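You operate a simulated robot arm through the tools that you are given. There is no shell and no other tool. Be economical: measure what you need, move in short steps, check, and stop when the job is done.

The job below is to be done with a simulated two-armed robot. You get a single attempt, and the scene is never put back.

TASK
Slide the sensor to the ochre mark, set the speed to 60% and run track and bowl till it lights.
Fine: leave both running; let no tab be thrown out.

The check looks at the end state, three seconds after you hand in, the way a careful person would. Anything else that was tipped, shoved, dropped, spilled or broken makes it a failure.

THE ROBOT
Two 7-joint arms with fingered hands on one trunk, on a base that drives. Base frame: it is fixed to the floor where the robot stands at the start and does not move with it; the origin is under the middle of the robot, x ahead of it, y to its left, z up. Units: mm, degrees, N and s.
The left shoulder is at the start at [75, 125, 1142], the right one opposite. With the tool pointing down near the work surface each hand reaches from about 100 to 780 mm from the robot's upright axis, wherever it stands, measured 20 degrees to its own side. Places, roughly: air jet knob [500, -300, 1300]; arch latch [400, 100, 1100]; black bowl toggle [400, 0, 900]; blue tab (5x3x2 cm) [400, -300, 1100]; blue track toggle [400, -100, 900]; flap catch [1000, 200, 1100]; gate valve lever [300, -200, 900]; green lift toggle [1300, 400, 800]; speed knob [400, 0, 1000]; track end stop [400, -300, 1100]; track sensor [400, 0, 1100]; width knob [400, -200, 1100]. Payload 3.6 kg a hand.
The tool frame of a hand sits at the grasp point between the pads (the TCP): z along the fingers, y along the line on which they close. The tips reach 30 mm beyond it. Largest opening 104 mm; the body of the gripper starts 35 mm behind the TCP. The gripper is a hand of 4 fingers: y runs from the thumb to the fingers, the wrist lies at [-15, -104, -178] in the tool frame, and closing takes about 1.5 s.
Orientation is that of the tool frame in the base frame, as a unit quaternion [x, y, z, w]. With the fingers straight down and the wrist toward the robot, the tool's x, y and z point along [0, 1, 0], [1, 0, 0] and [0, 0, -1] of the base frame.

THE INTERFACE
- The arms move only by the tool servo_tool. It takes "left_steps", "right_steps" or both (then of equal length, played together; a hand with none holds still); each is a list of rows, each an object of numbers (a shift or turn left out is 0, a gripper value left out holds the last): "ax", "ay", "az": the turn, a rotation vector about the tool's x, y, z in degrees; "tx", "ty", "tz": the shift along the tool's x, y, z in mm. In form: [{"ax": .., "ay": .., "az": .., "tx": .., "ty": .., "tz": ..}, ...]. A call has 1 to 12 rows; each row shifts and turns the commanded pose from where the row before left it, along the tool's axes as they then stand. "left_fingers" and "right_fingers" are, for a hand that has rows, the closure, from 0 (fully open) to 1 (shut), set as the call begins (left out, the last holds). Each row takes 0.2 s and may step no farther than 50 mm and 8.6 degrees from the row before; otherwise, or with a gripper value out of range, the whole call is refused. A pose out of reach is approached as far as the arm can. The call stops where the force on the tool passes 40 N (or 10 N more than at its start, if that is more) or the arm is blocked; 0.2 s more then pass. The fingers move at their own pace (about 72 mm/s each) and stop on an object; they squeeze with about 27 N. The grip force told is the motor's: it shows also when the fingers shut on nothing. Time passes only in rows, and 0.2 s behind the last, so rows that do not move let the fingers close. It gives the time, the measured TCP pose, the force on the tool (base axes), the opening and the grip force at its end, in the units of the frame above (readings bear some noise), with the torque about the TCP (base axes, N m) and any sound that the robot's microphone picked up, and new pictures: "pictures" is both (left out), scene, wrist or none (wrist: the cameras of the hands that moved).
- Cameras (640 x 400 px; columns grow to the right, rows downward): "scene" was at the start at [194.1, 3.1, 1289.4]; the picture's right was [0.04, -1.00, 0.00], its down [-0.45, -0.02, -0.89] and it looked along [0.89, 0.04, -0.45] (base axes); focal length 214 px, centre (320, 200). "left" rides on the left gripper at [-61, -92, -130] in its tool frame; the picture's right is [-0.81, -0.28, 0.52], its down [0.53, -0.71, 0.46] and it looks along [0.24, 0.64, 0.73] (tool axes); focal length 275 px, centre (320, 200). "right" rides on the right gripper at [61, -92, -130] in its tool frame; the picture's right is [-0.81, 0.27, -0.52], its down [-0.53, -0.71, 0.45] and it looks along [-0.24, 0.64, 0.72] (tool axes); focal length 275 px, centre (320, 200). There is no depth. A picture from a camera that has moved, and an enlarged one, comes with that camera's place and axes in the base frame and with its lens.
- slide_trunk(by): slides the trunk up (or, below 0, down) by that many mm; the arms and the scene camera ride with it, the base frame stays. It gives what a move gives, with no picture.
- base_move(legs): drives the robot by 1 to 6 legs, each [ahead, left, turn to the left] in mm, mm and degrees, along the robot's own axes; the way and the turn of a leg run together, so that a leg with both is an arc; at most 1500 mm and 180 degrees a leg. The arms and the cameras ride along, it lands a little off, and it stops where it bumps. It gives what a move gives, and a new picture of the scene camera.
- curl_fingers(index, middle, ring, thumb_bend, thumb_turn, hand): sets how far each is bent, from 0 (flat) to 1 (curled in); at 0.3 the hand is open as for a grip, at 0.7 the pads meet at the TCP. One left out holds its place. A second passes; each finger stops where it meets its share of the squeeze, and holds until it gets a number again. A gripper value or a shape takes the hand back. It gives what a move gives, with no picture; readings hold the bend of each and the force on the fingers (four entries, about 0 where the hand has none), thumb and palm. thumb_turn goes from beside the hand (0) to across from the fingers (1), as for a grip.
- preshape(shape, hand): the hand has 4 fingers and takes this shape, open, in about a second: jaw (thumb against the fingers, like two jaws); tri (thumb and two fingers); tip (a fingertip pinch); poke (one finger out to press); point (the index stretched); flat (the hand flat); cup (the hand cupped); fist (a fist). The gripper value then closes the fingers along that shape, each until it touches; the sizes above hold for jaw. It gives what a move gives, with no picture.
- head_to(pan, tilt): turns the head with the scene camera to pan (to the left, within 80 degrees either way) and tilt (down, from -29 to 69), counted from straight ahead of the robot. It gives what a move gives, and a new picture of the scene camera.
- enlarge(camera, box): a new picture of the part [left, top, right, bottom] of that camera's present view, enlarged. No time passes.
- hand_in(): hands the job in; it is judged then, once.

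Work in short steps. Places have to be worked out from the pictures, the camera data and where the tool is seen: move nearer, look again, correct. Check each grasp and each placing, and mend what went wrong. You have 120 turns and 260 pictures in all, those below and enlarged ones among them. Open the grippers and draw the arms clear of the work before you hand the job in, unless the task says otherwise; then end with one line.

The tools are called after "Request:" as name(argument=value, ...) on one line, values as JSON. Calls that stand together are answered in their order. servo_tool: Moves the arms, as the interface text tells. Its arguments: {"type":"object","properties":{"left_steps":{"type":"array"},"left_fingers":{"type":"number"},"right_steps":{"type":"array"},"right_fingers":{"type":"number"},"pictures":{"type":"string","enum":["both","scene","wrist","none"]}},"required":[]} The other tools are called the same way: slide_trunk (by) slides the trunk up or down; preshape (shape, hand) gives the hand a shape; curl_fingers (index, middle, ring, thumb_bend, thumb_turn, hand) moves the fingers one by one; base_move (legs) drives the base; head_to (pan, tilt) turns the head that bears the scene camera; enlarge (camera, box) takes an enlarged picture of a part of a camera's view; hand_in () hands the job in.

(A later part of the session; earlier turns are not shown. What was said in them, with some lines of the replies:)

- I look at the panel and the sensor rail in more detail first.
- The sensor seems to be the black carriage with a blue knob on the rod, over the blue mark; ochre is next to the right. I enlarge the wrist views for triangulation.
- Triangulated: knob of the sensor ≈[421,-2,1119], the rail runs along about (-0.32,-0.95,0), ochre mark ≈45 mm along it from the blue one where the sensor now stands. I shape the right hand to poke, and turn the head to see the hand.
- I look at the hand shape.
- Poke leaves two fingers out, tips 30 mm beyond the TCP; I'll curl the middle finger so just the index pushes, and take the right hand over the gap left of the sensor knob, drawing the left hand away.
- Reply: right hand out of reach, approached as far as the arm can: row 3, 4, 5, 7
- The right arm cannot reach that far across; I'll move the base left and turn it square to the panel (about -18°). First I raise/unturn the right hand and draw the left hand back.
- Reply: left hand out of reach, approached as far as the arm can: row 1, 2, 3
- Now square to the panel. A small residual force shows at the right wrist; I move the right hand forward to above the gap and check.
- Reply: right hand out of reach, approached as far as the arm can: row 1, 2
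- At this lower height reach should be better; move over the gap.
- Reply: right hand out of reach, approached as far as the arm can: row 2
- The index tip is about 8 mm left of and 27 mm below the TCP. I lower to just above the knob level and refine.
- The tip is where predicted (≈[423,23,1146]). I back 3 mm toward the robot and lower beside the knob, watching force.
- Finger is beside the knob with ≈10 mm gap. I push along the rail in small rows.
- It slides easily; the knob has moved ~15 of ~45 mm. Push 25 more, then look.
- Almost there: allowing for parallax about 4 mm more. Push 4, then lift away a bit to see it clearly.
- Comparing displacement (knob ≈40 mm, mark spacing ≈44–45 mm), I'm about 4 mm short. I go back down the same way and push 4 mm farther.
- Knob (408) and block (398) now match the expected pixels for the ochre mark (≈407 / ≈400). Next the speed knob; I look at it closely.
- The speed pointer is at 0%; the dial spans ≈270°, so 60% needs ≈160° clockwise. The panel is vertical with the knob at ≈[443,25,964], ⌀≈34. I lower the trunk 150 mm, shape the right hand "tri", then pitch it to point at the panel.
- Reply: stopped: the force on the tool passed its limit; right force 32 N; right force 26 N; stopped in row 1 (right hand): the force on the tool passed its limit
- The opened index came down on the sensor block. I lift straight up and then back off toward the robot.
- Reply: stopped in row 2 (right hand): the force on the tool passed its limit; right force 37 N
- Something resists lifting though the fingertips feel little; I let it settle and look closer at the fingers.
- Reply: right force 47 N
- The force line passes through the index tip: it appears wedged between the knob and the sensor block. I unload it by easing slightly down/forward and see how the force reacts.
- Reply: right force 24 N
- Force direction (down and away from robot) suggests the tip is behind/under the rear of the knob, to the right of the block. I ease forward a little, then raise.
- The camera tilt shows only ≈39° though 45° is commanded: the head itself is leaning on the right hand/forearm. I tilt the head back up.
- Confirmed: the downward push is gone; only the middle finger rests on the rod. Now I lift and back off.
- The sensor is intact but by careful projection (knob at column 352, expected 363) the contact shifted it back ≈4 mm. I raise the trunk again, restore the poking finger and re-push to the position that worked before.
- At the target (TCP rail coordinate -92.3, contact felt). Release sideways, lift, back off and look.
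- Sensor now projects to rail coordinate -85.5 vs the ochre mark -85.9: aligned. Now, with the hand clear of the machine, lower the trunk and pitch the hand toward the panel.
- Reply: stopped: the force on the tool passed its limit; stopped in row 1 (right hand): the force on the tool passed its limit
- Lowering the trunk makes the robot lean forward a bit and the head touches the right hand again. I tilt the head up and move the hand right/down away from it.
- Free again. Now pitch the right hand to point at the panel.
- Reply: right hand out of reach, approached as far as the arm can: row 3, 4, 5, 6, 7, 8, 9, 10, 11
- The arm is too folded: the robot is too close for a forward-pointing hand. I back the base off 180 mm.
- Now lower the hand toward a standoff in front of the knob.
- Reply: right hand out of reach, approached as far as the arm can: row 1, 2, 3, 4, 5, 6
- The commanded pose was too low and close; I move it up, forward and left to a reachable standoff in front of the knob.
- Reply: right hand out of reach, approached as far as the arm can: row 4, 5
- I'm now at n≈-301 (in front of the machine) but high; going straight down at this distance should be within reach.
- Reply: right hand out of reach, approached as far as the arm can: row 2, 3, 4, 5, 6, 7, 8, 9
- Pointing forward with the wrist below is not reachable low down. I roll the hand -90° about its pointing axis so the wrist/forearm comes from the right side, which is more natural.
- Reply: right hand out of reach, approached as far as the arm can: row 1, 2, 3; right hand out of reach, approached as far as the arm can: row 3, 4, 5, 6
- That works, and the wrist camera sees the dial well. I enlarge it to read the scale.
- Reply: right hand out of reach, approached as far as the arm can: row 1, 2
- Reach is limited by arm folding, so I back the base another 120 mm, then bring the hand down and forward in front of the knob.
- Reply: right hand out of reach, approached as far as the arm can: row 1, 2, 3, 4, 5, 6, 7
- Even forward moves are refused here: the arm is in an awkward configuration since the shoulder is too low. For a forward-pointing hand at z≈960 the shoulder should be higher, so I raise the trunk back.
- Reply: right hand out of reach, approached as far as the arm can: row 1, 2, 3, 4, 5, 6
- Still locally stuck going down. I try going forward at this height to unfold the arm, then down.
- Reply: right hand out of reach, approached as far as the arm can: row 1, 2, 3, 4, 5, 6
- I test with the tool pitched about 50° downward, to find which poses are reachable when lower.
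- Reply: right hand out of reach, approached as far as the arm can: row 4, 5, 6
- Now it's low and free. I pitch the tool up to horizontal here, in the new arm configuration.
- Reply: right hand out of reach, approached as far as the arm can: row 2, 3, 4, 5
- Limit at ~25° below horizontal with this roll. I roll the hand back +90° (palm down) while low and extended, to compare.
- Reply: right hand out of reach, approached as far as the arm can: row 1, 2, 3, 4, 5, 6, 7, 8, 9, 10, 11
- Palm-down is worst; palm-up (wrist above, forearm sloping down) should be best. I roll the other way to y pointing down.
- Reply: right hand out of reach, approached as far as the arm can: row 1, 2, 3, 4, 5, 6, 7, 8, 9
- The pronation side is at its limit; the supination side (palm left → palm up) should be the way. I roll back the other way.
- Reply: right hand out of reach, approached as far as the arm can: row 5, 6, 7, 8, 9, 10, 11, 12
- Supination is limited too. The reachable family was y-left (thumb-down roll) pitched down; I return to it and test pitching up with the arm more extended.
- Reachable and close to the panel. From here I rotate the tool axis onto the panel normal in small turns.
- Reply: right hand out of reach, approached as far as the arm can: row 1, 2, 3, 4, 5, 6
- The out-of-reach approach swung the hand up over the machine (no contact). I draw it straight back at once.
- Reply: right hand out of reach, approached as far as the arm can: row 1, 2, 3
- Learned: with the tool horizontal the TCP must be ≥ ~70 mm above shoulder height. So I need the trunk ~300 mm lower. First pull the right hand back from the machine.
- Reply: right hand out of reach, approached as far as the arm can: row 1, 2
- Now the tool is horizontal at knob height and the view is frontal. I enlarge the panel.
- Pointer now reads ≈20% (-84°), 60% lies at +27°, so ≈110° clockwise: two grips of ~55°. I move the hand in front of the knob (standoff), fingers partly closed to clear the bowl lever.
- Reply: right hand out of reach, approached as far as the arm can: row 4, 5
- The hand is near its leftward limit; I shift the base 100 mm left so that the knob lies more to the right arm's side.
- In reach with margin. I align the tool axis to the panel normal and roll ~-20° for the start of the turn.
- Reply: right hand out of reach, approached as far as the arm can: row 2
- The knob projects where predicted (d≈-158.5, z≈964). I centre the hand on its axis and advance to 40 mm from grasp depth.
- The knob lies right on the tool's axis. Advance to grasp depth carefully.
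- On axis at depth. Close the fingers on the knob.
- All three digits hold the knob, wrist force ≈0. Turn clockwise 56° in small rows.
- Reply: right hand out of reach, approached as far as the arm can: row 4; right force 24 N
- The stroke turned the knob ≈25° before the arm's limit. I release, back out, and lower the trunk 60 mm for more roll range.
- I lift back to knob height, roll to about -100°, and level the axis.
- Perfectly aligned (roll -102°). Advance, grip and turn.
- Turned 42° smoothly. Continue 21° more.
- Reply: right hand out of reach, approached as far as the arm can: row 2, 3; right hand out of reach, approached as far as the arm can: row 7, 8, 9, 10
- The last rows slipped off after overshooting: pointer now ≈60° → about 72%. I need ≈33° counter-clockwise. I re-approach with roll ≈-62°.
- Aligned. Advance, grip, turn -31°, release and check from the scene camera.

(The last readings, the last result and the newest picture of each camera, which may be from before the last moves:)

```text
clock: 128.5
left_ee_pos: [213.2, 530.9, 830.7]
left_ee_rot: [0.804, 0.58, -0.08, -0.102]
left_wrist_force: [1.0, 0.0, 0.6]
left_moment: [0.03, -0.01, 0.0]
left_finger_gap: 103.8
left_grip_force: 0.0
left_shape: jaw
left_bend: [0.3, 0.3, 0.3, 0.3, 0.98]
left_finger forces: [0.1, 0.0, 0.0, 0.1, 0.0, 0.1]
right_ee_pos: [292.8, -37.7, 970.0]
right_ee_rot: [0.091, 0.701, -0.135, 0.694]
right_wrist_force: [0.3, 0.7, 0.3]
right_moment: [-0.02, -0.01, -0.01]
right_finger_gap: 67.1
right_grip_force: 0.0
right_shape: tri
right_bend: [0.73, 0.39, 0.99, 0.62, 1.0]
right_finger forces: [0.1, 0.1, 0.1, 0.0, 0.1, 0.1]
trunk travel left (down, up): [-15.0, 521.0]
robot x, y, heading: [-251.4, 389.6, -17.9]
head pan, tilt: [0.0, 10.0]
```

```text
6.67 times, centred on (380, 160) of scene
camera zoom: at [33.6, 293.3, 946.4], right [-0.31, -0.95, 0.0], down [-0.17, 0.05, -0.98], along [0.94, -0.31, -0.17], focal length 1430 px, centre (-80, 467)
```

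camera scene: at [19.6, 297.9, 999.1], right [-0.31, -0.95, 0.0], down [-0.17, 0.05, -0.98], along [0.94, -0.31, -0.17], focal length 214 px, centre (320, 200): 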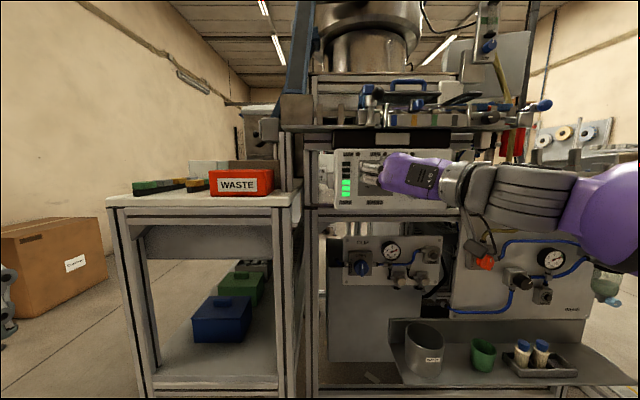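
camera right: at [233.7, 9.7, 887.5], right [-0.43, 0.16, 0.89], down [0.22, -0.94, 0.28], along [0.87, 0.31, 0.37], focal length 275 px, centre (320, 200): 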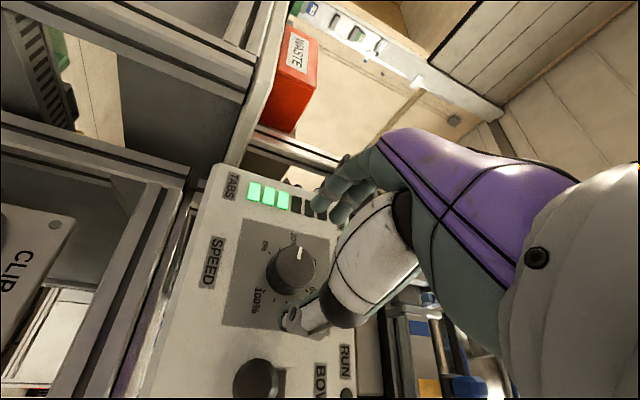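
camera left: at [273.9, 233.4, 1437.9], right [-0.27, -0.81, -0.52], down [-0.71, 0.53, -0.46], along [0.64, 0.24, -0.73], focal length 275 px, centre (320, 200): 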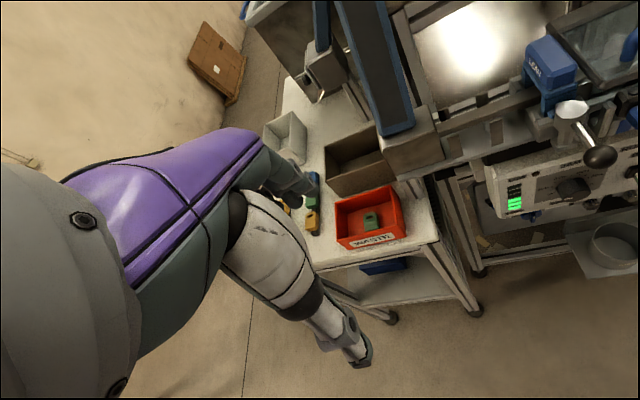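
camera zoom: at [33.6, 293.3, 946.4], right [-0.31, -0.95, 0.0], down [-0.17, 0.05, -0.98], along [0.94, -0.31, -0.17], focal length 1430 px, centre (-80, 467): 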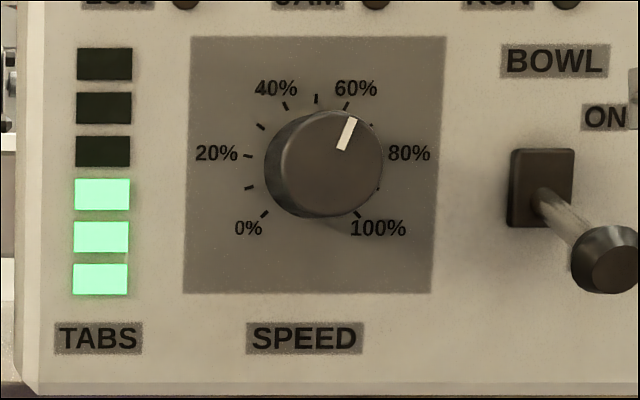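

Close to 60%; I enlarge further to measure the pointer's angle.

Request:
enlarge(camera="scene", box=[368, 136, 396, 164])

```text
14.29 times, centred on (382, 150) of scene
camera zoom: at [33.6, 293.3, 946.4], right [-0.31, -0.95, 0.0], down [-0.17, 0.05, -0.98], along [0.94, -0.31, -0.17], focal length 3064 px, centre (-566, 914)
```

zoom: 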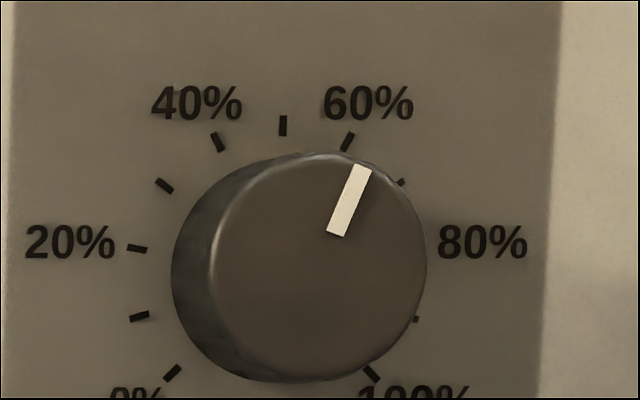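

Pointer ≈20° vs 27° for 60% (≈57%). I go back the same way for a +7° trim.

Request:
servo_tool(right_steps=[{"ty": 35}, {"ty": 35}, {"ty": 30}, {"tz": 25}, {"tz": 25}, {}], pictures="none")

```text
clock: 129.9
left_ee_pos: [211.5, 531.2, 831.4]
left_ee_rot: [0.805, 0.579, -0.08, -0.102]
left_wrist_force: [0.7, -0.2, 0.3]
left_moment: [-0.01, -0.02, -0.01]
left_finger_gap: 103.8
left_grip_force: 0.1
left_shape: jaw
left_bend: [0.3, 0.3, 0.3, 0.3, 0.98]
left_finger forces: [0.0, 0.0, 0.0, 0.0, 0.0, 0.0]
right_ee_pos: [372.1, 40.9, 963.8]
right_ee_rot: [0.091, 0.701, -0.135, 0.694]
right_wrist_force: [0.5, -0.3, 0.5]
right_moment: [-0.01, 0.04, -0.02]
right_finger_gap: 67.3
right_grip_force: 0.1
right_shape: tri
right_bend: [0.73, 0.39, 0.99, 0.62, 1.0]
right_finger forces: [0.0, 0.0, 0.0, 0.1, 0.0, 0.0]
trunk travel left (down, up): [-15.0, 521.0]
robot x, y, heading: [-255.1, 382.4, -18.0]
head pan, tilt: [0.0, 10.0]
```

Request:
servo_tool(right_steps=[{"ty": 1.7, "tz": 15}, {"tz": 18}, {"tz": 17}, {}], pictures="none")

Request:
servo_tool(right_steps=[{}, {}, {}, {}, {}, {}], right_fingers=1.0, pictures="none")

Request:
servo_tool(right_steps=[{"az": 4}, {"az": 3.5}, {}, {}], pictures="none")

Request:
servo_tool(right_steps=[{}, {}, {}, {}, {"tz": -25}, {"tz": -25}, {"tz": -25}, {"tz": -25}, {"ty": -30}, {"ty": -35}, {"ty": -35}, {}], right_fingers=0.35, pictures="none")

Request:
enlarge(camera="scene", box=[368, 136, 396, 164])

```text
clock: 130.9
left_ee_pos: [212.4, 531.3, 831.5]
left_ee_rot: [0.805, 0.579, -0.08, -0.102]
left_wrist_force: [-0.3, -0.1, 0.2]
left_moment: [-0.01, 0.02, 0.0]
left_finger_gap: 103.7
left_grip_force: 0.2
left_shape: jaw
left_bend: [0.3, 0.3, 0.3, 0.3, 0.98]
left_finger forces: [0.0, 0.0, 0.0, 0.0, 0.0, 0.0]
right_ee_pos: [420.5, 28.4, 963.9]
right_ee_rot: [0.092, 0.701, -0.135, 0.695]
right_wrist_force: [0.0, 0.3, -0.3]
right_moment: [-0.02, -0.01, -0.01]
right_finger_gap: 67.5
right_grip_force: 0.0
right_shape: tri
right_bend: [0.73, 0.39, 0.99, 0.62, 1.0]
right_finger forces: [0.0, 0.1, 0.0, 0.1, 0.0, 0.0]
trunk travel left (down, up): [-15.0, 521.0]
robot x, y, heading: [-247.6, 389.5, -18.0]
head pan, tilt: [0.0, 10.0]
```

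```text
clock: 132.3
left_ee_pos: [211.7, 531.4, 831.2]
left_ee_rot: [0.804, 0.58, -0.08, -0.103]
left_wrist_force: [0.7, 0.1, -0.5]
left_moment: [0.01, 0.0, -0.03]
left_finger_gap: 103.7
left_grip_force: 0.1
left_shape: jaw
left_bend: [0.3, 0.3, 0.3, 0.3, 0.98]
left_finger forces: [0.0, 0.0, 0.1, 0.1, 0.0, 0.0]
right_ee_pos: [420.6, 28.3, 963.5]
right_ee_rot: [0.091, 0.701, -0.135, 0.695]
right_wrist_force: [2.6, -1.7, 0.9]
right_moment: [-0.01, -0.03, 0.0]
right_finger_gap: 26.5
right_grip_force: 27.1
right_shape: tri
right_bend: [0.74, 0.56, 1.0, 0.74, 1.0]
right_finger forces: [11.7, 11.8, 0.0, 0.0, 23.8, 0.1]
trunk travel left (down, up): [-15.0, 521.0]
robot x, y, heading: [-249.8, 386.9, -18.1]
head pan, tilt: [0.0, 10.0]
```

```text
clock: 133.3
left_ee_pos: [211.8, 530.4, 831.4]
left_ee_rot: [0.804, 0.58, -0.08, -0.102]
left_wrist_force: [-0.3, -0.7, -0.4]
left_moment: [0.0, 0.0, -0.04]
left_finger_gap: 103.7
left_grip_force: 0.0
left_shape: jaw
left_bend: [0.3, 0.3, 0.3, 0.3, 0.98]
left_finger forces: [0.0, 0.0, 0.1, 0.0, 0.0, 0.1]
right_ee_pos: [421.4, 27.5, 964.6]
right_ee_rot: [0.137, 0.694, -0.09, 0.701]
right_wrist_force: [1.6, -1.8, -0.2]
right_moment: [0.02, -0.03, -0.01]
right_finger_gap: 26.2
right_grip_force: 27.3
right_shape: tri
right_bend: [0.74, 0.56, 1.0, 0.74, 1.0]
right_finger forces: [12.0, 11.3, 0.0, 0.0, 25.1, 0.0]
trunk travel left (down, up): [-15.0, 521.0]
robot x, y, heading: [-251.6, 389.0, -18.2]
head pan, tilt: [0.0, 10.0]
```

```text
clock: 135.9
left_ee_pos: [212.7, 531.7, 830.1]
left_ee_rot: [0.804, 0.58, -0.08, -0.103]
left_wrist_force: [0.4, 0.1, -0.1]
left_moment: [-0.02, -0.03, 0.0]
left_finger_gap: 103.6
left_grip_force: 0.2
left_shape: jaw
left_bend: [0.3, 0.3, 0.3, 0.3, 0.98]
left_finger forces: [0.1, 0.0, 0.1, 0.0, 0.1, 0.1]
right_ee_pos: [295.2, -36.4, 957.1]
right_ee_rot: [0.137, 0.693, -0.089, 0.702]
right_wrist_force: [-0.5, -0.7, -0.5]
right_moment: [-0.02, 0.05, 0.0]
right_finger_gap: 67.3
right_grip_force: 0.1
right_shape: tri
right_bend: [0.73, 0.39, 0.99, 0.62, 1.0]
right_finger forces: [0.1, 0.0, 0.1, 0.0, 0.0, 0.0]
trunk travel left (down, up): [-15.0, 521.0]
robot x, y, heading: [-253.7, 386.9, -18.1]
head pan, tilt: [0.0, 10.0]
```

```text
14.29 times, centred on (382, 150) of scene
camera zoom: at [33.6, 293.3, 946.4], right [-0.31, -0.95, 0.0], down [-0.17, 0.05, -0.98], along [0.94, -0.31, -0.17], focal length 3064 px, centre (-566, 914)
```

zoom: 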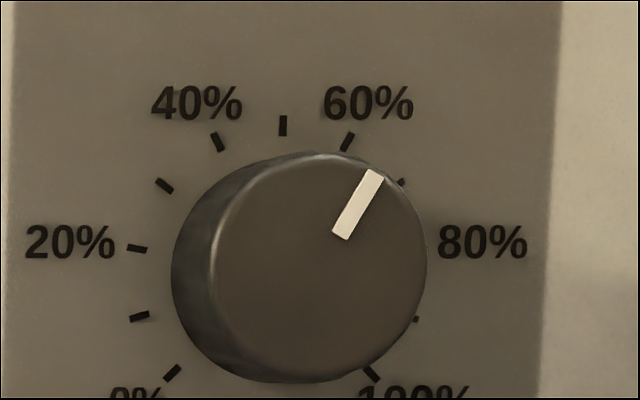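

Pointer now ≈26.5–27°: 60%. Next the toggles: I shape a poking index and place it beneath the blue TRACK lever (tip ≈ rail coord -26, z≈935).

Request:
preshape(hand="right", shape="poke")

Request:
curl_fingers(hand="right", middle=1.0)

Request:
servo_tool(right_steps=[{"ty": -16, "tx": 19}, {"ty": -17, "tx": 19}, {"tz": 15}, {}, {}])

Request:
enlarge(camera="right", box=[160, 120, 440, 380])

Request:
enlarge(camera="scene", box=[380, 110, 540, 230])

```text
clock: 136.8
left_ee_pos: [212.6, 531.1, 830.5]
left_ee_rot: [0.805, 0.579, -0.08, -0.103]
left_wrist_force: [-0.7, -0.1, 0.1]
left_moment: [0.01, 0.02, 0.02]
left_finger_gap: 103.8
left_grip_force: 0.1
left_shape: jaw
left_bend: [0.3, 0.3, 0.3, 0.3, 0.98]
left_finger forces: [0.0, 0.0, 0.0, 0.0, 0.0, 0.0]
right_ee_pos: [294.3, -34.8, 957.4]
right_ee_rot: [0.137, 0.694, -0.089, 0.701]
right_wrist_force: [-0.1, 0.8, 0.1]
right_moment: [0.02, 0.03, 0.02]
right_finger_gap: 0.4
right_grip_force: 0.0
right_shape: poke
right_bend: [0.7, 0.7, 0.99, 1.0, 1.0]
right_finger forces: [0.0, 0.1, 0.1, 0.0, 0.0, 0.1]
trunk travel left (down, up): [-15.0, 521.0]
robot x, y, heading: [-250.4, 387.5, -18.1]
head pan, tilt: [0.0, 10.0]
```

```text
clock: 137.8
left_ee_pos: [212.0, 531.5, 830.6]
left_ee_rot: [0.804, 0.58, -0.081, -0.102]
left_wrist_force: [-0.1, -0.4, 1.1]
left_moment: [0.02, -0.01, -0.01]
left_finger_gap: 103.5
left_grip_force: 0.0
left_shape: jaw
left_bend: [0.3, 0.3, 0.3, 0.3, 0.98]
left_finger forces: [0.0, 0.1, 0.0, 0.0, 0.0, 0.0]
right_ee_pos: [295.2, -35.8, 958.2]
right_ee_rot: [0.137, 0.694, -0.089, 0.701]
right_wrist_force: [-0.2, 0.2, 0.2]
right_moment: [-0.03, 0.02, 0.0]
right_finger_gap: 29.8
right_grip_force: 0.1
right_shape: fingers
right_bend: [0.7, 1.0, 0.99, 1.0, 1.0]
right_finger forces: [0.0, 0.1, 0.1, 0.0, 0.0, 0.1]
trunk travel left (down, up): [-15.0, 521.0]
robot x, y, heading: [-249.0, 385.5, -18.1]
head pan, tilt: [0.0, 10.0]
```

```text
clock: 139.0
left_ee_pos: [213.2, 532.5, 832.1]
left_ee_rot: [0.804, 0.58, -0.079, -0.101]
left_wrist_force: [0.0, -0.1, -0.6]
left_moment: [0.04, -0.03, 0.03]
left_finger_gap: 103.4
left_grip_force: 0.1
left_shape: jaw
left_bend: [0.3, 0.3, 0.3, 0.3, 0.98]
left_finger forces: [0.0, 0.1, 0.1, 0.0, 0.0, 0.0]
right_ee_pos: [298.6, -69.7, 917.1]
right_ee_rot: [0.136, 0.694, -0.088, 0.701]
right_wrist_force: [-0.3, 0.2, -0.3]
right_moment: [0.0, 0.0, -0.02]
right_finger_gap: 30.2
right_grip_force: 0.0
right_shape: fingers
right_bend: [0.7, 1.0, 0.99, 1.0, 1.0]
right_finger forces: [0.0, 0.1, 0.1, 0.0, 0.0, 0.0]
trunk travel left (down, up): [-15.0, 521.0]
robot x, y, heading: [-248.6, 387.0, -18.0]
head pan, tilt: [0.0, 10.0]
camera scene: at [33.6, 293.3, 946.4], right [-0.31, -0.95, 0.0], down [-0.17, 0.05, -0.98], along [0.94, -0.31, -0.17], focal length 214 px, centre (320, 200)
camera right: at [149.5, -111.7, 850.2], right [-0.42, 0.37, 0.83], down [0.2, -0.85, 0.48], along [0.89, 0.37, 0.29], focal length 275 px, centre (320, 200)
```

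scene: 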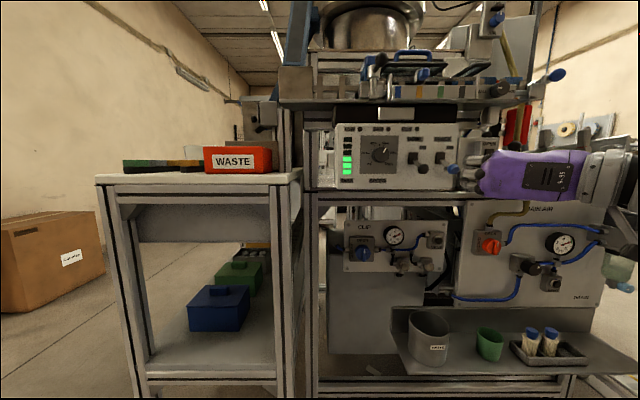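
right: 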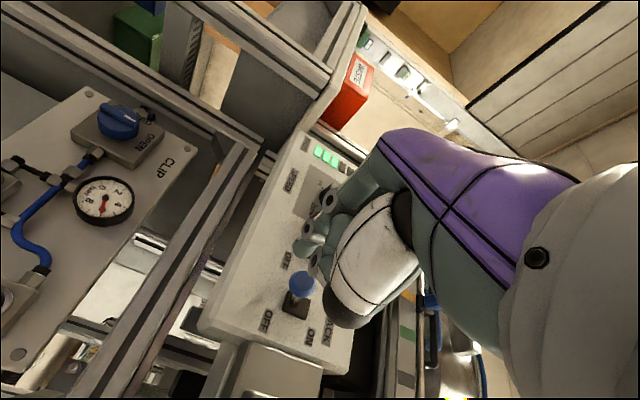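

```text
1.54 times, centred on (300, 250) of right
camera zoom: at [149.5, -111.7, 850.2], right [-0.42, 0.37, 0.83], down [0.2, -0.85, 0.48], along [0.89, 0.37, 0.29], focal length 424 px, centre (351, 123)
```

zoom: 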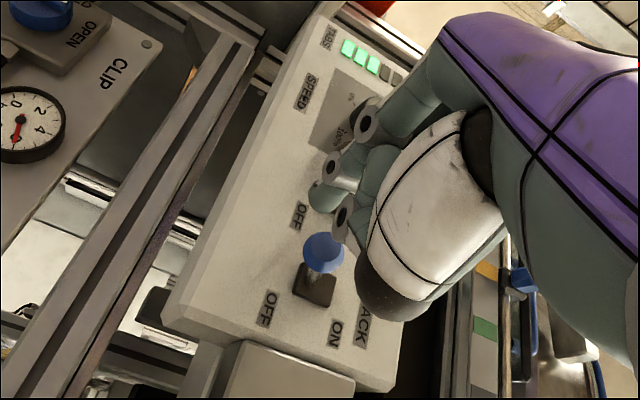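

```text
3.33 times, centred on (460, 170) of scene
camera zoom: at [33.6, 293.3, 946.4], right [-0.31, -0.95, 0.0], down [-0.17, 0.05, -0.98], along [0.94, -0.31, -0.17], focal length 715 px, centre (-147, 300)
```

zoom: 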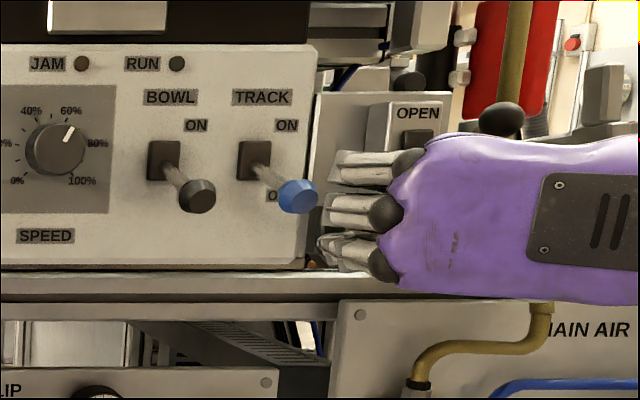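

The index tip is just below/left in front of the blue tip (lever tip ≈[361,-92,932]). Lower slightly, advance beneath it, then raise in small steps.

Request:
servo_tool(right_steps=[{"tx": 6, "ty": -3}, {"tz": 16}, {"tz": 16}, {"tz": 14}, {}], pictures="none")

Request:
enlarge(camera="right", box=[220, 150, 420, 350])

Request:
enlarge(camera="scene", box=[380, 110, 540, 230])

```text
clock: 140.2
left_ee_pos: [212.7, 530.5, 829.4]
left_ee_rot: [0.804, 0.58, -0.081, -0.103]
left_wrist_force: [0.4, 0.1, 0.3]
left_moment: [0.0, 0.02, -0.01]
left_finger_gap: 103.6
left_grip_force: 0.0
left_shape: jaw
left_bend: [0.3, 0.3, 0.3, 0.3, 0.98]
left_finger forces: [0.0, 0.0, 0.0, 0.1, 0.0, 0.0]
right_ee_pos: [341.2, -85.2, 910.8]
right_ee_rot: [0.137, 0.694, -0.089, 0.701]
right_wrist_force: [-0.4, -0.8, 0.2]
right_moment: [0.0, 0.01, 0.0]
right_finger_gap: 29.7
right_grip_force: 0.1
right_shape: fingers
right_bend: [0.7, 1.0, 0.99, 1.0, 1.0]
right_finger forces: [0.0, 0.0, 0.0, 0.1, 0.0, 0.0]
trunk travel left (down, up): [-15.0, 521.0]
robot x, y, heading: [-252.5, 385.0, -18.1]
head pan, tilt: [0.0, 10.0]
```

```text
2.00 times, centred on (320, 250) of right
camera zoom: at [191.3, -128.3, 843.5], right [-0.42, 0.37, 0.83], down [0.2, -0.85, 0.48], along [0.89, 0.37, 0.29], focal length 551 px, centre (320, 100)
```

zoom: 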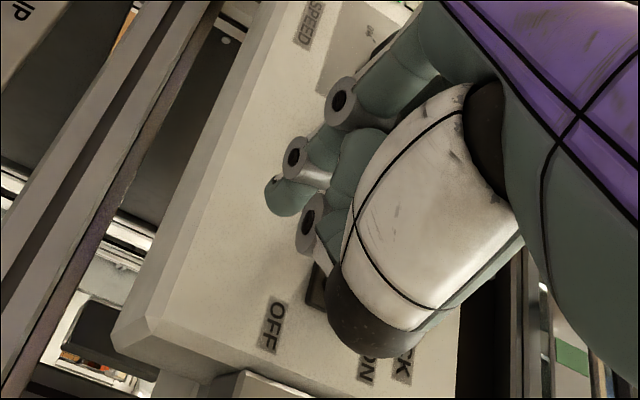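

```text
3.33 times, centred on (460, 170) of scene
camera zoom: at [33.6, 293.3, 946.4], right [-0.31, -0.95, 0.0], down [-0.17, 0.05, -0.98], along [0.94, -0.31, -0.17], focal length 715 px, centre (-147, 300)
```

zoom: 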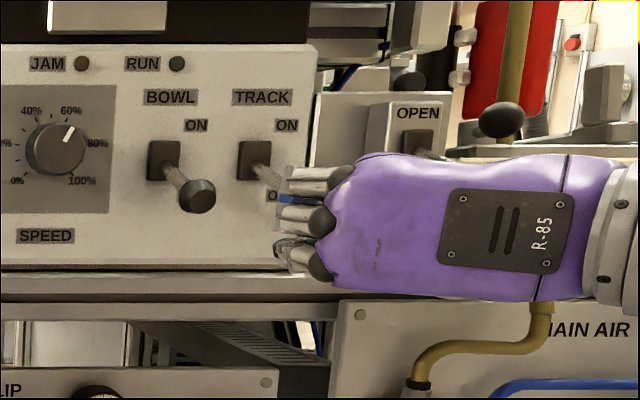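

No contact yet. Raise the finger under the lever in steps.

Request:
servo_tool(right_steps=[{"tx": -7}, {"tx": -7}, {"tx": -7}, {"tx": -7}, {}], pictures="none")

Request:
enlarge(camera="scene", box=[380, 110, 540, 230])

```text
clock: 141.4
left_ee_pos: [212.2, 530.6, 831.4]
left_ee_rot: [0.804, 0.58, -0.081, -0.102]
left_wrist_force: [1.0, -0.2, 0.6]
left_moment: [-0.02, 0.0, -0.01]
left_finger_gap: 103.7
left_grip_force: 0.1
left_shape: jaw
left_bend: [0.3, 0.3, 0.3, 0.3, 0.98]
left_finger forces: [0.0, 0.0, 0.0, 0.0, 0.0, 0.1]
right_ee_pos: [340.9, -86.6, 938.6]
right_ee_rot: [0.136, 0.694, -0.089, 0.701]
right_wrist_force: [-1.8, 0.8, -1.3]
right_moment: [0.0, 0.07, 0.03]
right_finger_gap: 30.0
right_grip_force: 0.9
right_shape: fingers
right_bend: [0.7, 1.0, 0.99, 1.0, 1.0]
right_finger forces: [1.6, 0.0, 0.1, 0.1, 0.1, 0.0]
trunk travel left (down, up): [-15.0, 521.0]
robot x, y, heading: [-252.4, 390.1, -18.1]
head pan, tilt: [0.0, 10.0]
```

```text
3.33 times, centred on (460, 170) of scene
camera zoom: at [33.6, 293.3, 946.4], right [-0.31, -0.95, 0.0], down [-0.17, 0.05, -0.98], along [0.94, -0.31, -0.17], focal length 715 px, centre (-147, 300)
```

zoom: 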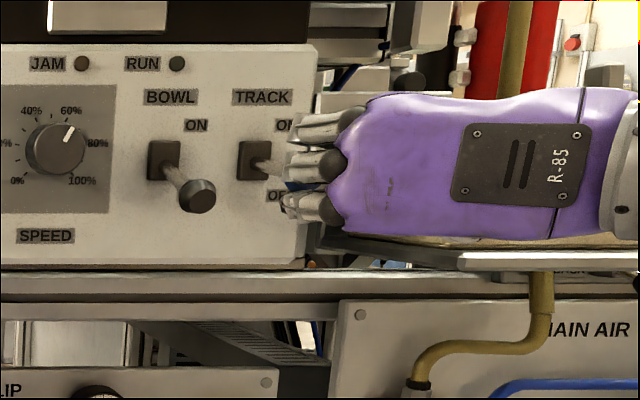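

Lever is being lifted (≈2 N). Continue up.

Request:
servo_tool(right_steps=[{"tx": -7}, {"tx": -7}, {"tx": -6}, {}], pictures="none")

Request:
enlarge(camera="scene", box=[380, 110, 540, 230])

```text
clock: 142.4
left_ee_pos: [212.2, 530.5, 830.6]
left_ee_rot: [0.804, 0.58, -0.08, -0.103]
left_wrist_force: [-0.6, 0.1, -0.1]
left_moment: [-0.02, 0.0, -0.03]
left_finger_gap: 103.6
left_grip_force: 0.0
left_shape: jaw
left_bend: [0.3, 0.3, 0.3, 0.3, 0.98]
left_finger forces: [0.1, 0.1, 0.0, 0.1, 0.0, 0.0]
right_ee_pos: [339.8, -88.4, 957.9]
right_ee_rot: [0.137, 0.694, -0.089, 0.701]
right_wrist_force: [0.2, -0.4, 0.0]
right_moment: [-0.05, 0.05, 0.01]
right_finger_gap: 29.8
right_grip_force: 0.0
right_shape: fingers
right_bend: [0.7, 1.0, 0.99, 1.0, 1.0]
right_finger forces: [0.0, 0.1, 0.0, 0.0, 0.0, 0.0]
trunk travel left (down, up): [-15.0, 521.0]
robot x, y, heading: [-251.8, 388.6, -18.0]
head pan, tilt: [0.0, 10.0]
```

```text
3.33 times, centred on (460, 170) of scene
camera zoom: at [33.6, 293.3, 946.4], right [-0.31, -0.95, 0.0], down [-0.17, 0.05, -0.98], along [0.94, -0.31, -0.17], focal length 715 px, centre (-147, 300)
```

zoom: 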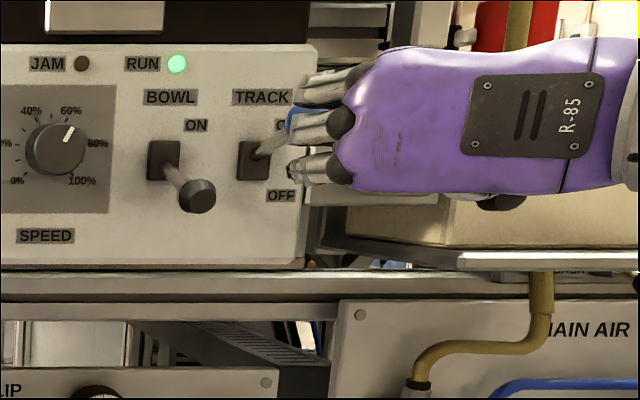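

TRACK is ON (RUN lamp green). Withdraw straight back, then go below the BOWL lever.

Request:
servo_tool(right_steps=[{"tz": -20}, {"tz": -25}, {"tx": 24}, {"tx": 24, "ty": 20}, {"ty": 20}, {"ty": 20}, {}], pictures="none")

Request:
enlarge(camera="scene", box=[340, 80, 540, 230])

```text
clock: 144.0
left_ee_pos: [211.7, 531.5, 831.7]
left_ee_rot: [0.804, 0.58, -0.08, -0.103]
left_wrist_force: [0.2, -0.1, -0.1]
left_moment: [0.03, -0.01, -0.01]
left_finger_gap: 103.9
left_grip_force: 0.1
left_shape: jaw
left_bend: [0.3, 0.3, 0.3, 0.3, 0.98]
left_finger forces: [0.1, 0.1, 0.0, 0.0, 0.1, 0.0]
right_ee_pos: [317.3, -14.1, 913.8]
right_ee_rot: [0.137, 0.694, -0.09, 0.701]
right_wrist_force: [-0.7, 0.0, 0.4]
right_moment: [-0.02, -0.03, -0.03]
right_finger_gap: 30.0
right_grip_force: 0.1
right_shape: fingers
right_bend: [0.7, 1.0, 0.99, 1.0, 1.0]
right_finger forces: [0.0, 0.1, 0.0, 0.0, 0.0, 0.0]
trunk travel left (down, up): [-15.0, 521.0]
robot x, y, heading: [-251.0, 384.0, -18.3]
head pan, tilt: [0.0, 10.0]
```

```text
2.67 times, centred on (440, 155) of scene
camera zoom: at [33.6, 293.3, 946.4], right [-0.31, -0.95, 0.0], down [-0.17, 0.05, -0.98], along [0.94, -0.31, -0.17], focal length 572 px, centre (0, 320)
```

zoom: 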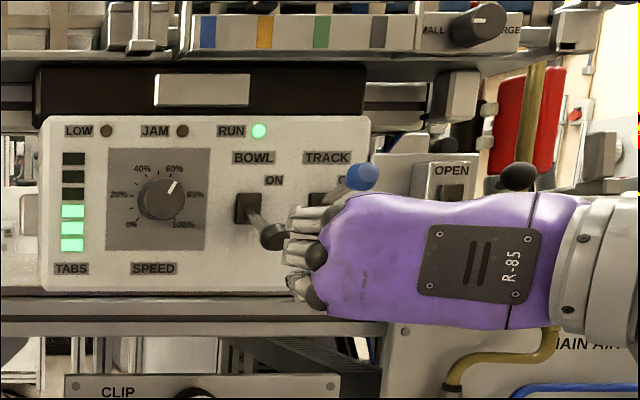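

Track lever up (blue tip raised). Now the same under the BOWL lever.

Request:
servo_tool(right_steps=[{"tx": 3, "tz": 15}, {"tz": 16}, {"tz": 14}, {}], pictures="none")

Request:
servo_tool(right_steps=[{"tx": -7}, {"tx": -7}, {"tx": -7}, {"tx": -7}, {"tx": -7}, {"tx": -7}, {"tx": -6}, {}], pictures="none")

Request:
enlarge(camera="scene", box=[340, 80, 540, 230])

```text
clock: 145.0
left_ee_pos: [211.8, 531.6, 831.3]
left_ee_rot: [0.805, 0.579, -0.08, -0.102]
left_wrist_force: [0.2, 0.2, -0.3]
left_moment: [0.02, 0.0, 0.0]
left_finger_gap: 103.8
left_grip_force: 0.1
left_shape: jaw
left_bend: [0.3, 0.3, 0.3, 0.3, 0.98]
left_finger forces: [0.0, 0.1, 0.0, 0.0, 0.1, 0.0]
right_ee_pos: [360.1, -29.2, 909.8]
right_ee_rot: [0.137, 0.694, -0.089, 0.701]
right_wrist_force: [0.0, 0.4, -1.0]
right_moment: [0.03, 0.04, 0.01]
right_finger_gap: 29.9
right_grip_force: 0.2
right_shape: fingers
right_bend: [0.7, 1.0, 0.99, 1.0, 1.0]
right_finger forces: [0.0, 0.0, 0.0, 0.0, 0.0, 0.1]
trunk travel left (down, up): [-15.0, 521.0]
robot x, y, heading: [-252.3, 384.6, -18.3]
head pan, tilt: [0.0, 10.0]
```

```text
clock: 146.8
left_ee_pos: [213.5, 531.2, 830.4]
left_ee_rot: [0.805, 0.579, -0.08, -0.101]
left_wrist_force: [-0.4, 0.5, 1.0]
left_moment: [-0.02, 0.02, 0.01]
left_finger_gap: 103.6
left_grip_force: 0.1
left_shape: jaw
left_bend: [0.3, 0.3, 0.3, 0.3, 0.98]
left_finger forces: [0.1, 0.0, 0.0, 0.0, 0.0, 0.0]
right_ee_pos: [358.2, -31.8, 958.4]
right_ee_rot: [0.137, 0.694, -0.089, 0.701]
right_wrist_force: [-0.5, 0.4, -0.2]
right_moment: [0.02, 0.01, -0.02]
right_finger_gap: 29.8
right_grip_force: 0.3
right_shape: fingers
right_bend: [0.7, 1.0, 0.99, 1.0, 1.0]
right_finger forces: [0.0, 0.1, 0.1, 0.1, 0.0, 0.0]
trunk travel left (down, up): [-15.0, 521.0]
robot x, y, heading: [-253.4, 388.1, -18.2]
head pan, tilt: [0.0, 10.0]
```

```text
2.67 times, centred on (440, 155) of scene
camera zoom: at [33.6, 293.3, 946.4], right [-0.31, -0.95, 0.0], down [-0.17, 0.05, -0.98], along [0.94, -0.31, -0.17], focal length 572 px, centre (0, 320)
```

zoom: 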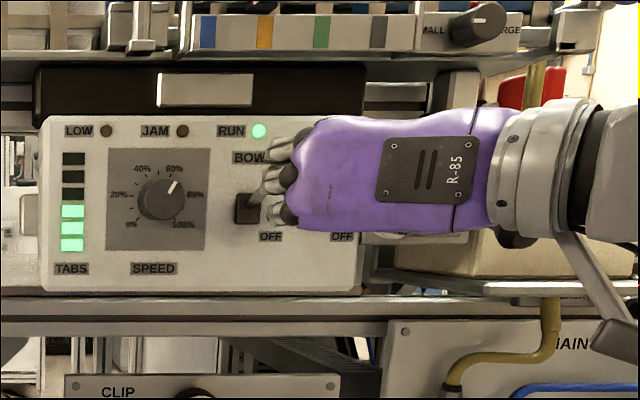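

Bowl lever is up too. I withdraw straight back, keeping clear of the raised levers, and look.

Request:
servo_tool(right_steps=[{"tz": -20}, {"tz": -25}, {"tz": -30}, {"tz": -30}, {"ty": -35}, {"ty": -40}, {"ty": -40}, {}], pictures="scene")

Request:
enlarge(camera="scene", box=[330, 40, 490, 200])

```text
clock: 148.6
left_ee_pos: [211.9, 530.9, 830.6]
left_ee_rot: [0.804, 0.58, -0.08, -0.102]
left_wrist_force: [0.6, -0.2, -0.3]
left_moment: [0.0, -0.03, 0.0]
left_finger_gap: 103.7
left_grip_force: 0.0
left_shape: jaw
left_bend: [0.3, 0.3, 0.3, 0.3, 0.98]
left_finger forces: [0.1, 0.0, 0.1, 0.0, 0.0, 0.1]
right_ee_pos: [224.1, -107.5, 950.1]
right_ee_rot: [0.136, 0.694, -0.089, 0.701]
right_wrist_force: [0.5, 0.5, 0.2]
right_moment: [0.02, 0.04, 0.0]
right_finger_gap: 30.0
right_grip_force: 0.1
right_shape: fingers
right_bend: [0.7, 1.0, 0.99, 1.0, 1.0]
right_finger forces: [0.1, 0.0, 0.0, 0.1, 0.0, 0.0]
trunk travel left (down, up): [-15.0, 521.0]
robot x, y, heading: [-253.4, 387.1, -17.8]
head pan, tilt: [0.0, 10.0]
camera scene: at [33.6, 293.3, 946.4], right [-0.31, -0.95, 0.0], down [-0.17, 0.05, -0.98], along [0.94, -0.31, -0.17], focal length 214 px, centre (320, 200)
```

scene: 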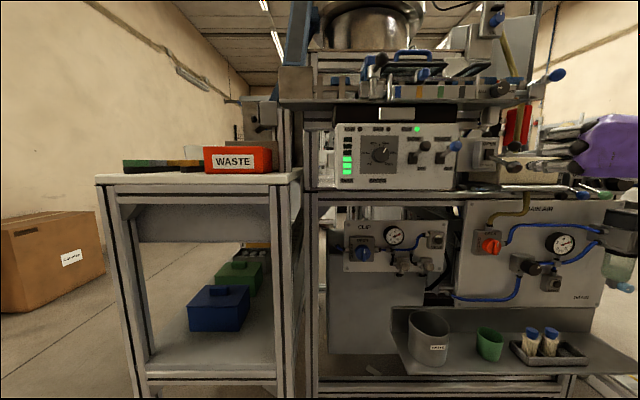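

```text
2.50 times, centred on (410, 120) of scene
camera zoom: at [33.6, 293.3, 946.4], right [-0.31, -0.95, 0.0], down [-0.17, 0.05, -0.98], along [0.94, -0.31, -0.17], focal length 536 px, centre (95, 400)
```

zoom: 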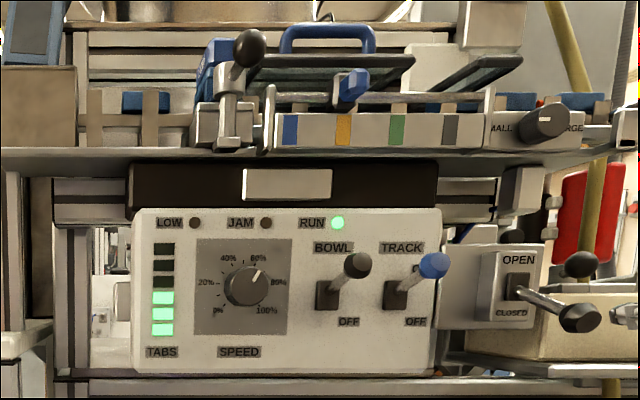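

Both toggles are ON, RUN is lit. I raise the trunk to watch the track and the sensor.

Request:
slide_trunk(by=420)

Request:
head_to(pan=-4, tilt=22)

Request:
enlarge(camera="scene", box=[280, 120, 500, 260])

```text
refused: 420 is not a number from -400 to 400
```

```text
clock: 149.3
left_ee_pos: [211.6, 530.2, 830.1]
left_ee_rot: [0.804, 0.58, -0.08, -0.102]
left_wrist_force: [0.5, 0.2, 0.5]
left_moment: [0.01, 0.0, -0.02]
left_finger_gap: 103.7
left_grip_force: 0.0
left_shape: jaw
left_bend: [0.3, 0.3, 0.3, 0.3, 0.98]
left_finger forces: [0.0, 0.0, 0.0, 0.1, 0.1, 0.0]
right_ee_pos: [223.1, -107.4, 949.7]
right_ee_rot: [0.137, 0.694, -0.09, 0.702]
right_wrist_force: [-0.3, 0.1, 0.1]
right_moment: [0.0, 0.02, -0.01]
right_finger_gap: 29.9
right_grip_force: 0.0
right_shape: fingers
right_bend: [0.7, 1.0, 0.99, 1.0, 1.0]
right_finger forces: [0.0, 0.0, 0.0, 0.1, 0.1, 0.0]
trunk travel left (down, up): [-15.0, 521.0]
robot x, y, heading: [-252.2, 385.4, -18.0]
head pan, tilt: [-4.0, 22.0]
camera scene: at [31.2, 287.3, 926.9], right [-0.38, -0.93, 0.0], down [-0.35, 0.14, -0.93], along [0.86, -0.35, -0.37], focal length 214 px, centre (320, 200)
```

scene: 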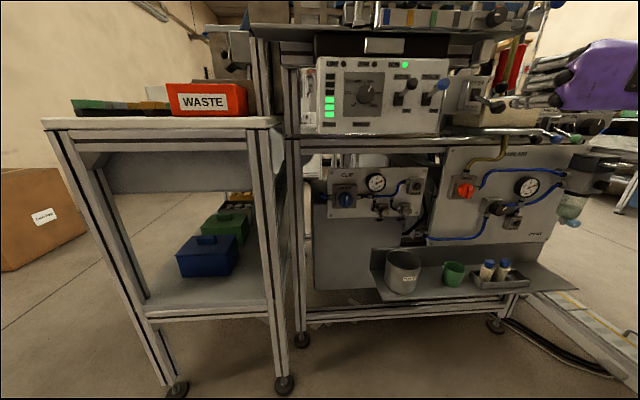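

```text
2.86 times, centred on (390, 190) of scene
camera zoom: at [31.2, 287.3, 926.9], right [-0.38, -0.93, 0.0], down [-0.35, 0.14, -0.93], along [0.86, -0.35, -0.37], focal length 613 px, centre (120, 229)
```

zoom: 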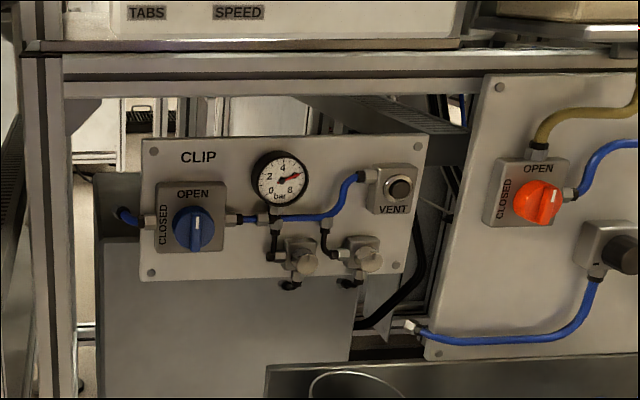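

Request:
slide_trunk(by=390)

Request:
head_to(pan=-4, tilt=23)

Request:
enlarge(camera="scene", box=[280, 120, 500, 260])

```text
clock: 153.1
left_ee_pos: [211.9, 531.4, 1220.9]
left_ee_rot: [0.805, 0.579, -0.079, -0.102]
left_wrist_force: [-0.2, 0.2, -0.2]
left_moment: [0.0, 0.02, -0.02]
left_finger_gap: 103.4
left_grip_force: 0.1
left_shape: jaw
left_bend: [0.3, 0.3, 0.3, 0.3, 0.98]
left_finger forces: [0.1, 0.0, 0.0, 0.1, 0.1, 0.0]
right_ee_pos: [222.5, -108.5, 1341.2]
right_ee_rot: [0.137, 0.694, -0.089, 0.701]
right_wrist_force: [0.2, 0.2, -0.4]
right_moment: [0.0, -0.03, 0.01]
right_finger_gap: 30.3
right_grip_force: 0.0
right_shape: fingers
right_bend: [0.7, 1.0, 0.99, 1.0, 1.0]
right_finger forces: [0.0, 0.0, 0.1, 0.1, 0.0, 0.1]
trunk travel left (down, up): [-405.0, 131.0]
robot x, y, heading: [-256.1, 384.0, -17.9]
head pan, tilt: [-4.0, 22.0]
```

```text
clock: 153.7
left_ee_pos: [212.6, 531.6, 1221.0]
left_ee_rot: [0.804, 0.58, -0.079, -0.102]
left_wrist_force: [-0.1, -0.1, 0.4]
left_moment: [-0.02, -0.03, -0.01]
left_finger_gap: 103.9
left_grip_force: 0.0
left_shape: jaw
left_bend: [0.3, 0.3, 0.3, 0.3, 0.98]
left_finger forces: [0.0, 0.0, 0.1, 0.0, 0.0, 0.1]
right_ee_pos: [223.8, -106.6, 1341.1]
right_ee_rot: [0.137, 0.694, -0.089, 0.702]
right_wrist_force: [-0.6, -0.4, -0.2]
right_moment: [-0.01, 0.02, -0.02]
right_finger_gap: 30.0
right_grip_force: 0.0
right_shape: fingers
right_bend: [0.7, 1.0, 0.99, 1.0, 1.0]
right_finger forces: [0.1, 0.0, 0.0, 0.1, 0.0, 0.0]
trunk travel left (down, up): [-405.0, 131.0]
robot x, y, heading: [-254.5, 388.9, -18.3]
head pan, tilt: [-4.0, 23.0]
camera scene: at [-76.0, 322.5, 1327.1], right [-0.38, -0.93, 0.0], down [-0.36, 0.15, -0.92], along [0.85, -0.35, -0.39], focal length 214 px, centre (320, 200)
```

scene: 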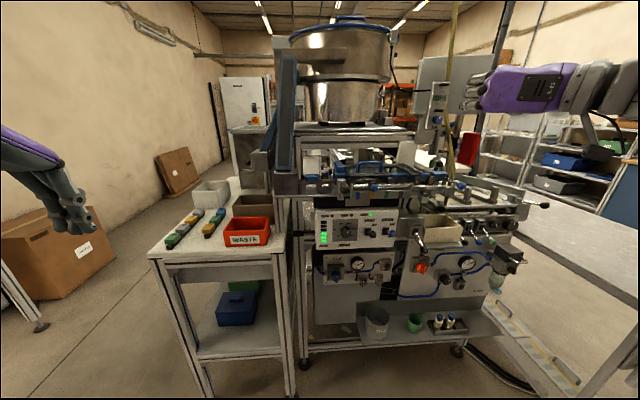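

```text
2.86 times, centred on (390, 190) of scene
camera zoom: at [-76.0, 322.5, 1327.1], right [-0.38, -0.93, 0.0], down [-0.36, 0.15, -0.92], along [0.85, -0.35, -0.39], focal length 613 px, centre (120, 229)
```

zoom: 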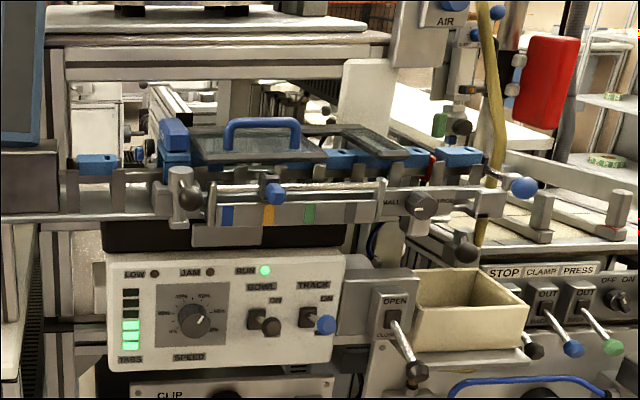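

Tabs are queuing from the end stop back toward the sensor. I wait a bit and watch.

Request:
servo_tool(right_steps=[{}, {}, {}, {}, {}, {}, {}, {}, {}, {}, {}, {}], pictures="none")

Request:
enlarge(camera="scene", box=[290, 140, 470, 250])

```text
clock: 156.3
left_ee_pos: [212.3, 531.3, 1220.2]
left_ee_rot: [0.804, 0.58, -0.08, -0.102]
left_wrist_force: [-0.8, 0.0, 0.1]
left_moment: [0.0, 0.01, 0.0]
left_finger_gap: 103.6
left_grip_force: 0.1
left_shape: jaw
left_bend: [0.3, 0.3, 0.3, 0.3, 0.98]
left_finger forces: [0.0, 0.1, 0.0, 0.1, 0.0, 0.0]
right_ee_pos: [223.2, -107.1, 1341.0]
right_ee_rot: [0.136, 0.694, -0.089, 0.702]
right_wrist_force: [-0.1, 0.0, -0.5]
right_moment: [-0.01, 0.02, 0.0]
right_finger_gap: 29.7
right_grip_force: 0.0
right_shape: fingers
right_bend: [0.7, 1.0, 0.99, 1.0, 1.0]
right_finger forces: [0.0, 0.0, 0.1, 0.0, 0.0, 0.1]
trunk travel left (down, up): [-405.0, 131.0]
robot x, y, heading: [-250.7, 387.9, -17.9]
head pan, tilt: [-4.0, 23.0]
```

```text
3.56 times, centred on (380, 195) of scene
camera zoom: at [-76.0, 322.5, 1327.1], right [-0.38, -0.93, 0.0], down [-0.36, 0.15, -0.92], along [0.85, -0.35, -0.39], focal length 763 px, centre (107, 218)
```

zoom: 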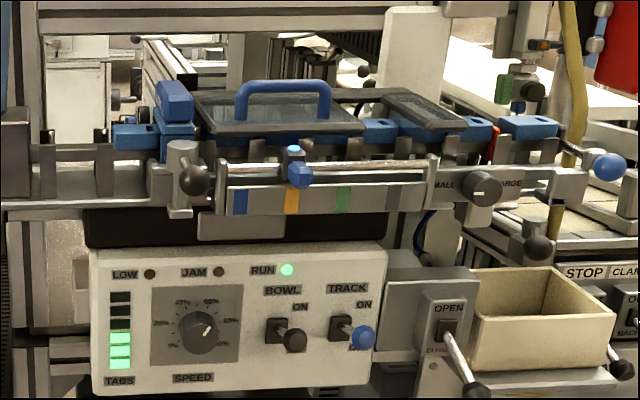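

The sensor's top lamp lights (cyan). I open and draw the right hand clear while checking that it stays lit.

Request:
servo_tool(right_steps=[{"tz": -30}, {"tz": -30}, {"tz": -30}, {}], pictures="none")

Request:
preshape(hand="right", shape="jaw")

Request:
enlarge(camera="scene", box=[290, 140, 470, 250])

Request:
enlarge(camera="scene", box=[340, 170, 400, 220])

Request:
enlarge(camera="scene", box=[150, 150, 300, 260])

```text
clock: 157.3
left_ee_pos: [213.3, 531.6, 1220.4]
left_ee_rot: [0.804, 0.58, -0.081, -0.103]
left_wrist_force: [0.3, 0.1, 0.2]
left_moment: [0.0, 0.04, 0.02]
left_finger_gap: 103.4
left_grip_force: 0.0
left_shape: jaw
left_bend: [0.3, 0.3, 0.3, 0.3, 0.98]
left_finger forces: [0.0, 0.0, 0.1, 0.1, 0.1, 0.1]
right_ee_pos: [139.6, -79.2, 1341.4]
right_ee_rot: [0.137, 0.694, -0.089, 0.702]
right_wrist_force: [0.0, 0.2, 0.2]
right_moment: [0.01, -0.01, -0.01]
right_finger_gap: 29.8
right_grip_force: 0.2
right_shape: fingers
right_bend: [0.7, 1.0, 0.99, 1.0, 1.0]
right_finger forces: [0.0, 0.1, 0.0, 0.1, 0.1, 0.1]
trunk travel left (down, up): [-405.0, 131.0]
robot x, y, heading: [-252.6, 388.1, -18.0]
head pan, tilt: [-4.0, 23.0]
```

```text
clock: 158.2
left_ee_pos: [211.8, 531.9, 1220.2]
left_ee_rot: [0.804, 0.58, -0.08, -0.102]
left_wrist_force: [0.1, 0.7, 0.5]
left_moment: [-0.02, -0.01, 0.01]
left_finger_gap: 103.9
left_grip_force: 0.0
left_shape: jaw
left_bend: [0.3, 0.3, 0.3, 0.3, 0.98]
left_finger forces: [0.0, 0.0, 0.1, 0.1, 0.0, 0.0]
right_ee_pos: [138.9, -78.6, 1340.7]
right_ee_rot: [0.137, 0.694, -0.089, 0.701]
right_wrist_force: [0.8, -0.5, -0.2]
right_moment: [0.02, 0.01, -0.04]
right_finger_gap: 103.9
right_grip_force: 0.0
right_shape: jaw
right_bend: [0.3, 0.3, 0.3, 0.3, 0.98]
right_finger forces: [0.1, 0.0, 0.1, 0.0, 0.1, 0.1]
trunk travel left (down, up): [-405.0, 131.0]
robot x, y, heading: [-250.7, 387.4, -18.2]
head pan, tilt: [-4.0, 23.0]
```

```text
3.56 times, centred on (380, 195) of scene
camera zoom: at [-76.0, 322.5, 1327.0], right [-0.38, -0.93, 0.0], down [-0.36, 0.15, -0.92], along [0.85, -0.35, -0.39], focal length 763 px, centre (107, 218)
```

zoom: 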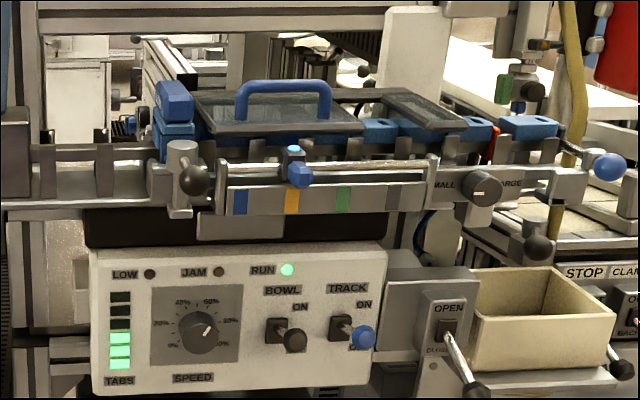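

```text
8.00 times, centred on (370, 195) of scene
camera zoom: at [-76.0, 322.5, 1327.0], right [-0.38, -0.93, 0.0], down [-0.36, 0.15, -0.92], along [0.85, -0.35, -0.39], focal length 1716 px, centre (-80, 240)
```

zoom: 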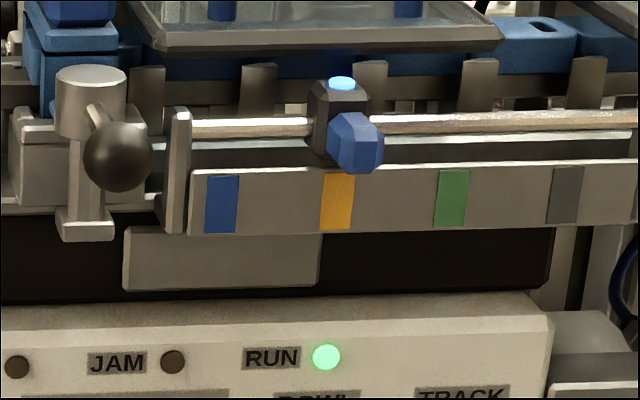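

```text
3.64 times, centred on (225, 205) of scene
camera zoom: at [-76.0, 322.5, 1327.0], right [-0.38, -0.93, 0.0], down [-0.36, 0.15, -0.92], along [0.85, -0.35, -0.39], focal length 780 px, centre (666, 182)
```

zoom: 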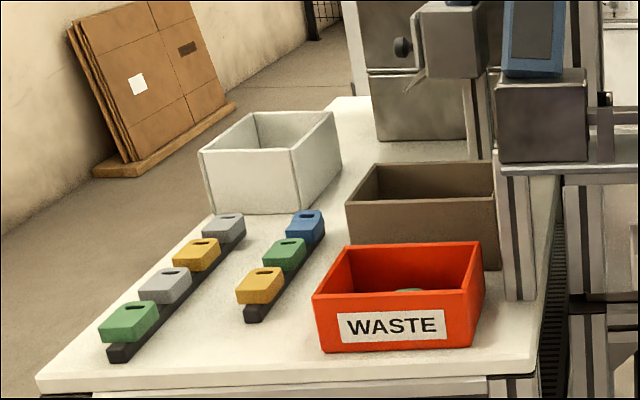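

The lamp stays lit, both toggles are ON, the speed is at 60%, the sensor is at ochre, no tab has left the track, and both hands are open and clear. I hand in.

Request:
hand_in()

```text
The job is handed in.
```

I slid the sensor to the ochre mark, set the speed to 60%, and ran track and bowl until the sensor's lamp lit. I left both running, and in the last pictures before I handed the job in no tab had been thrown out.
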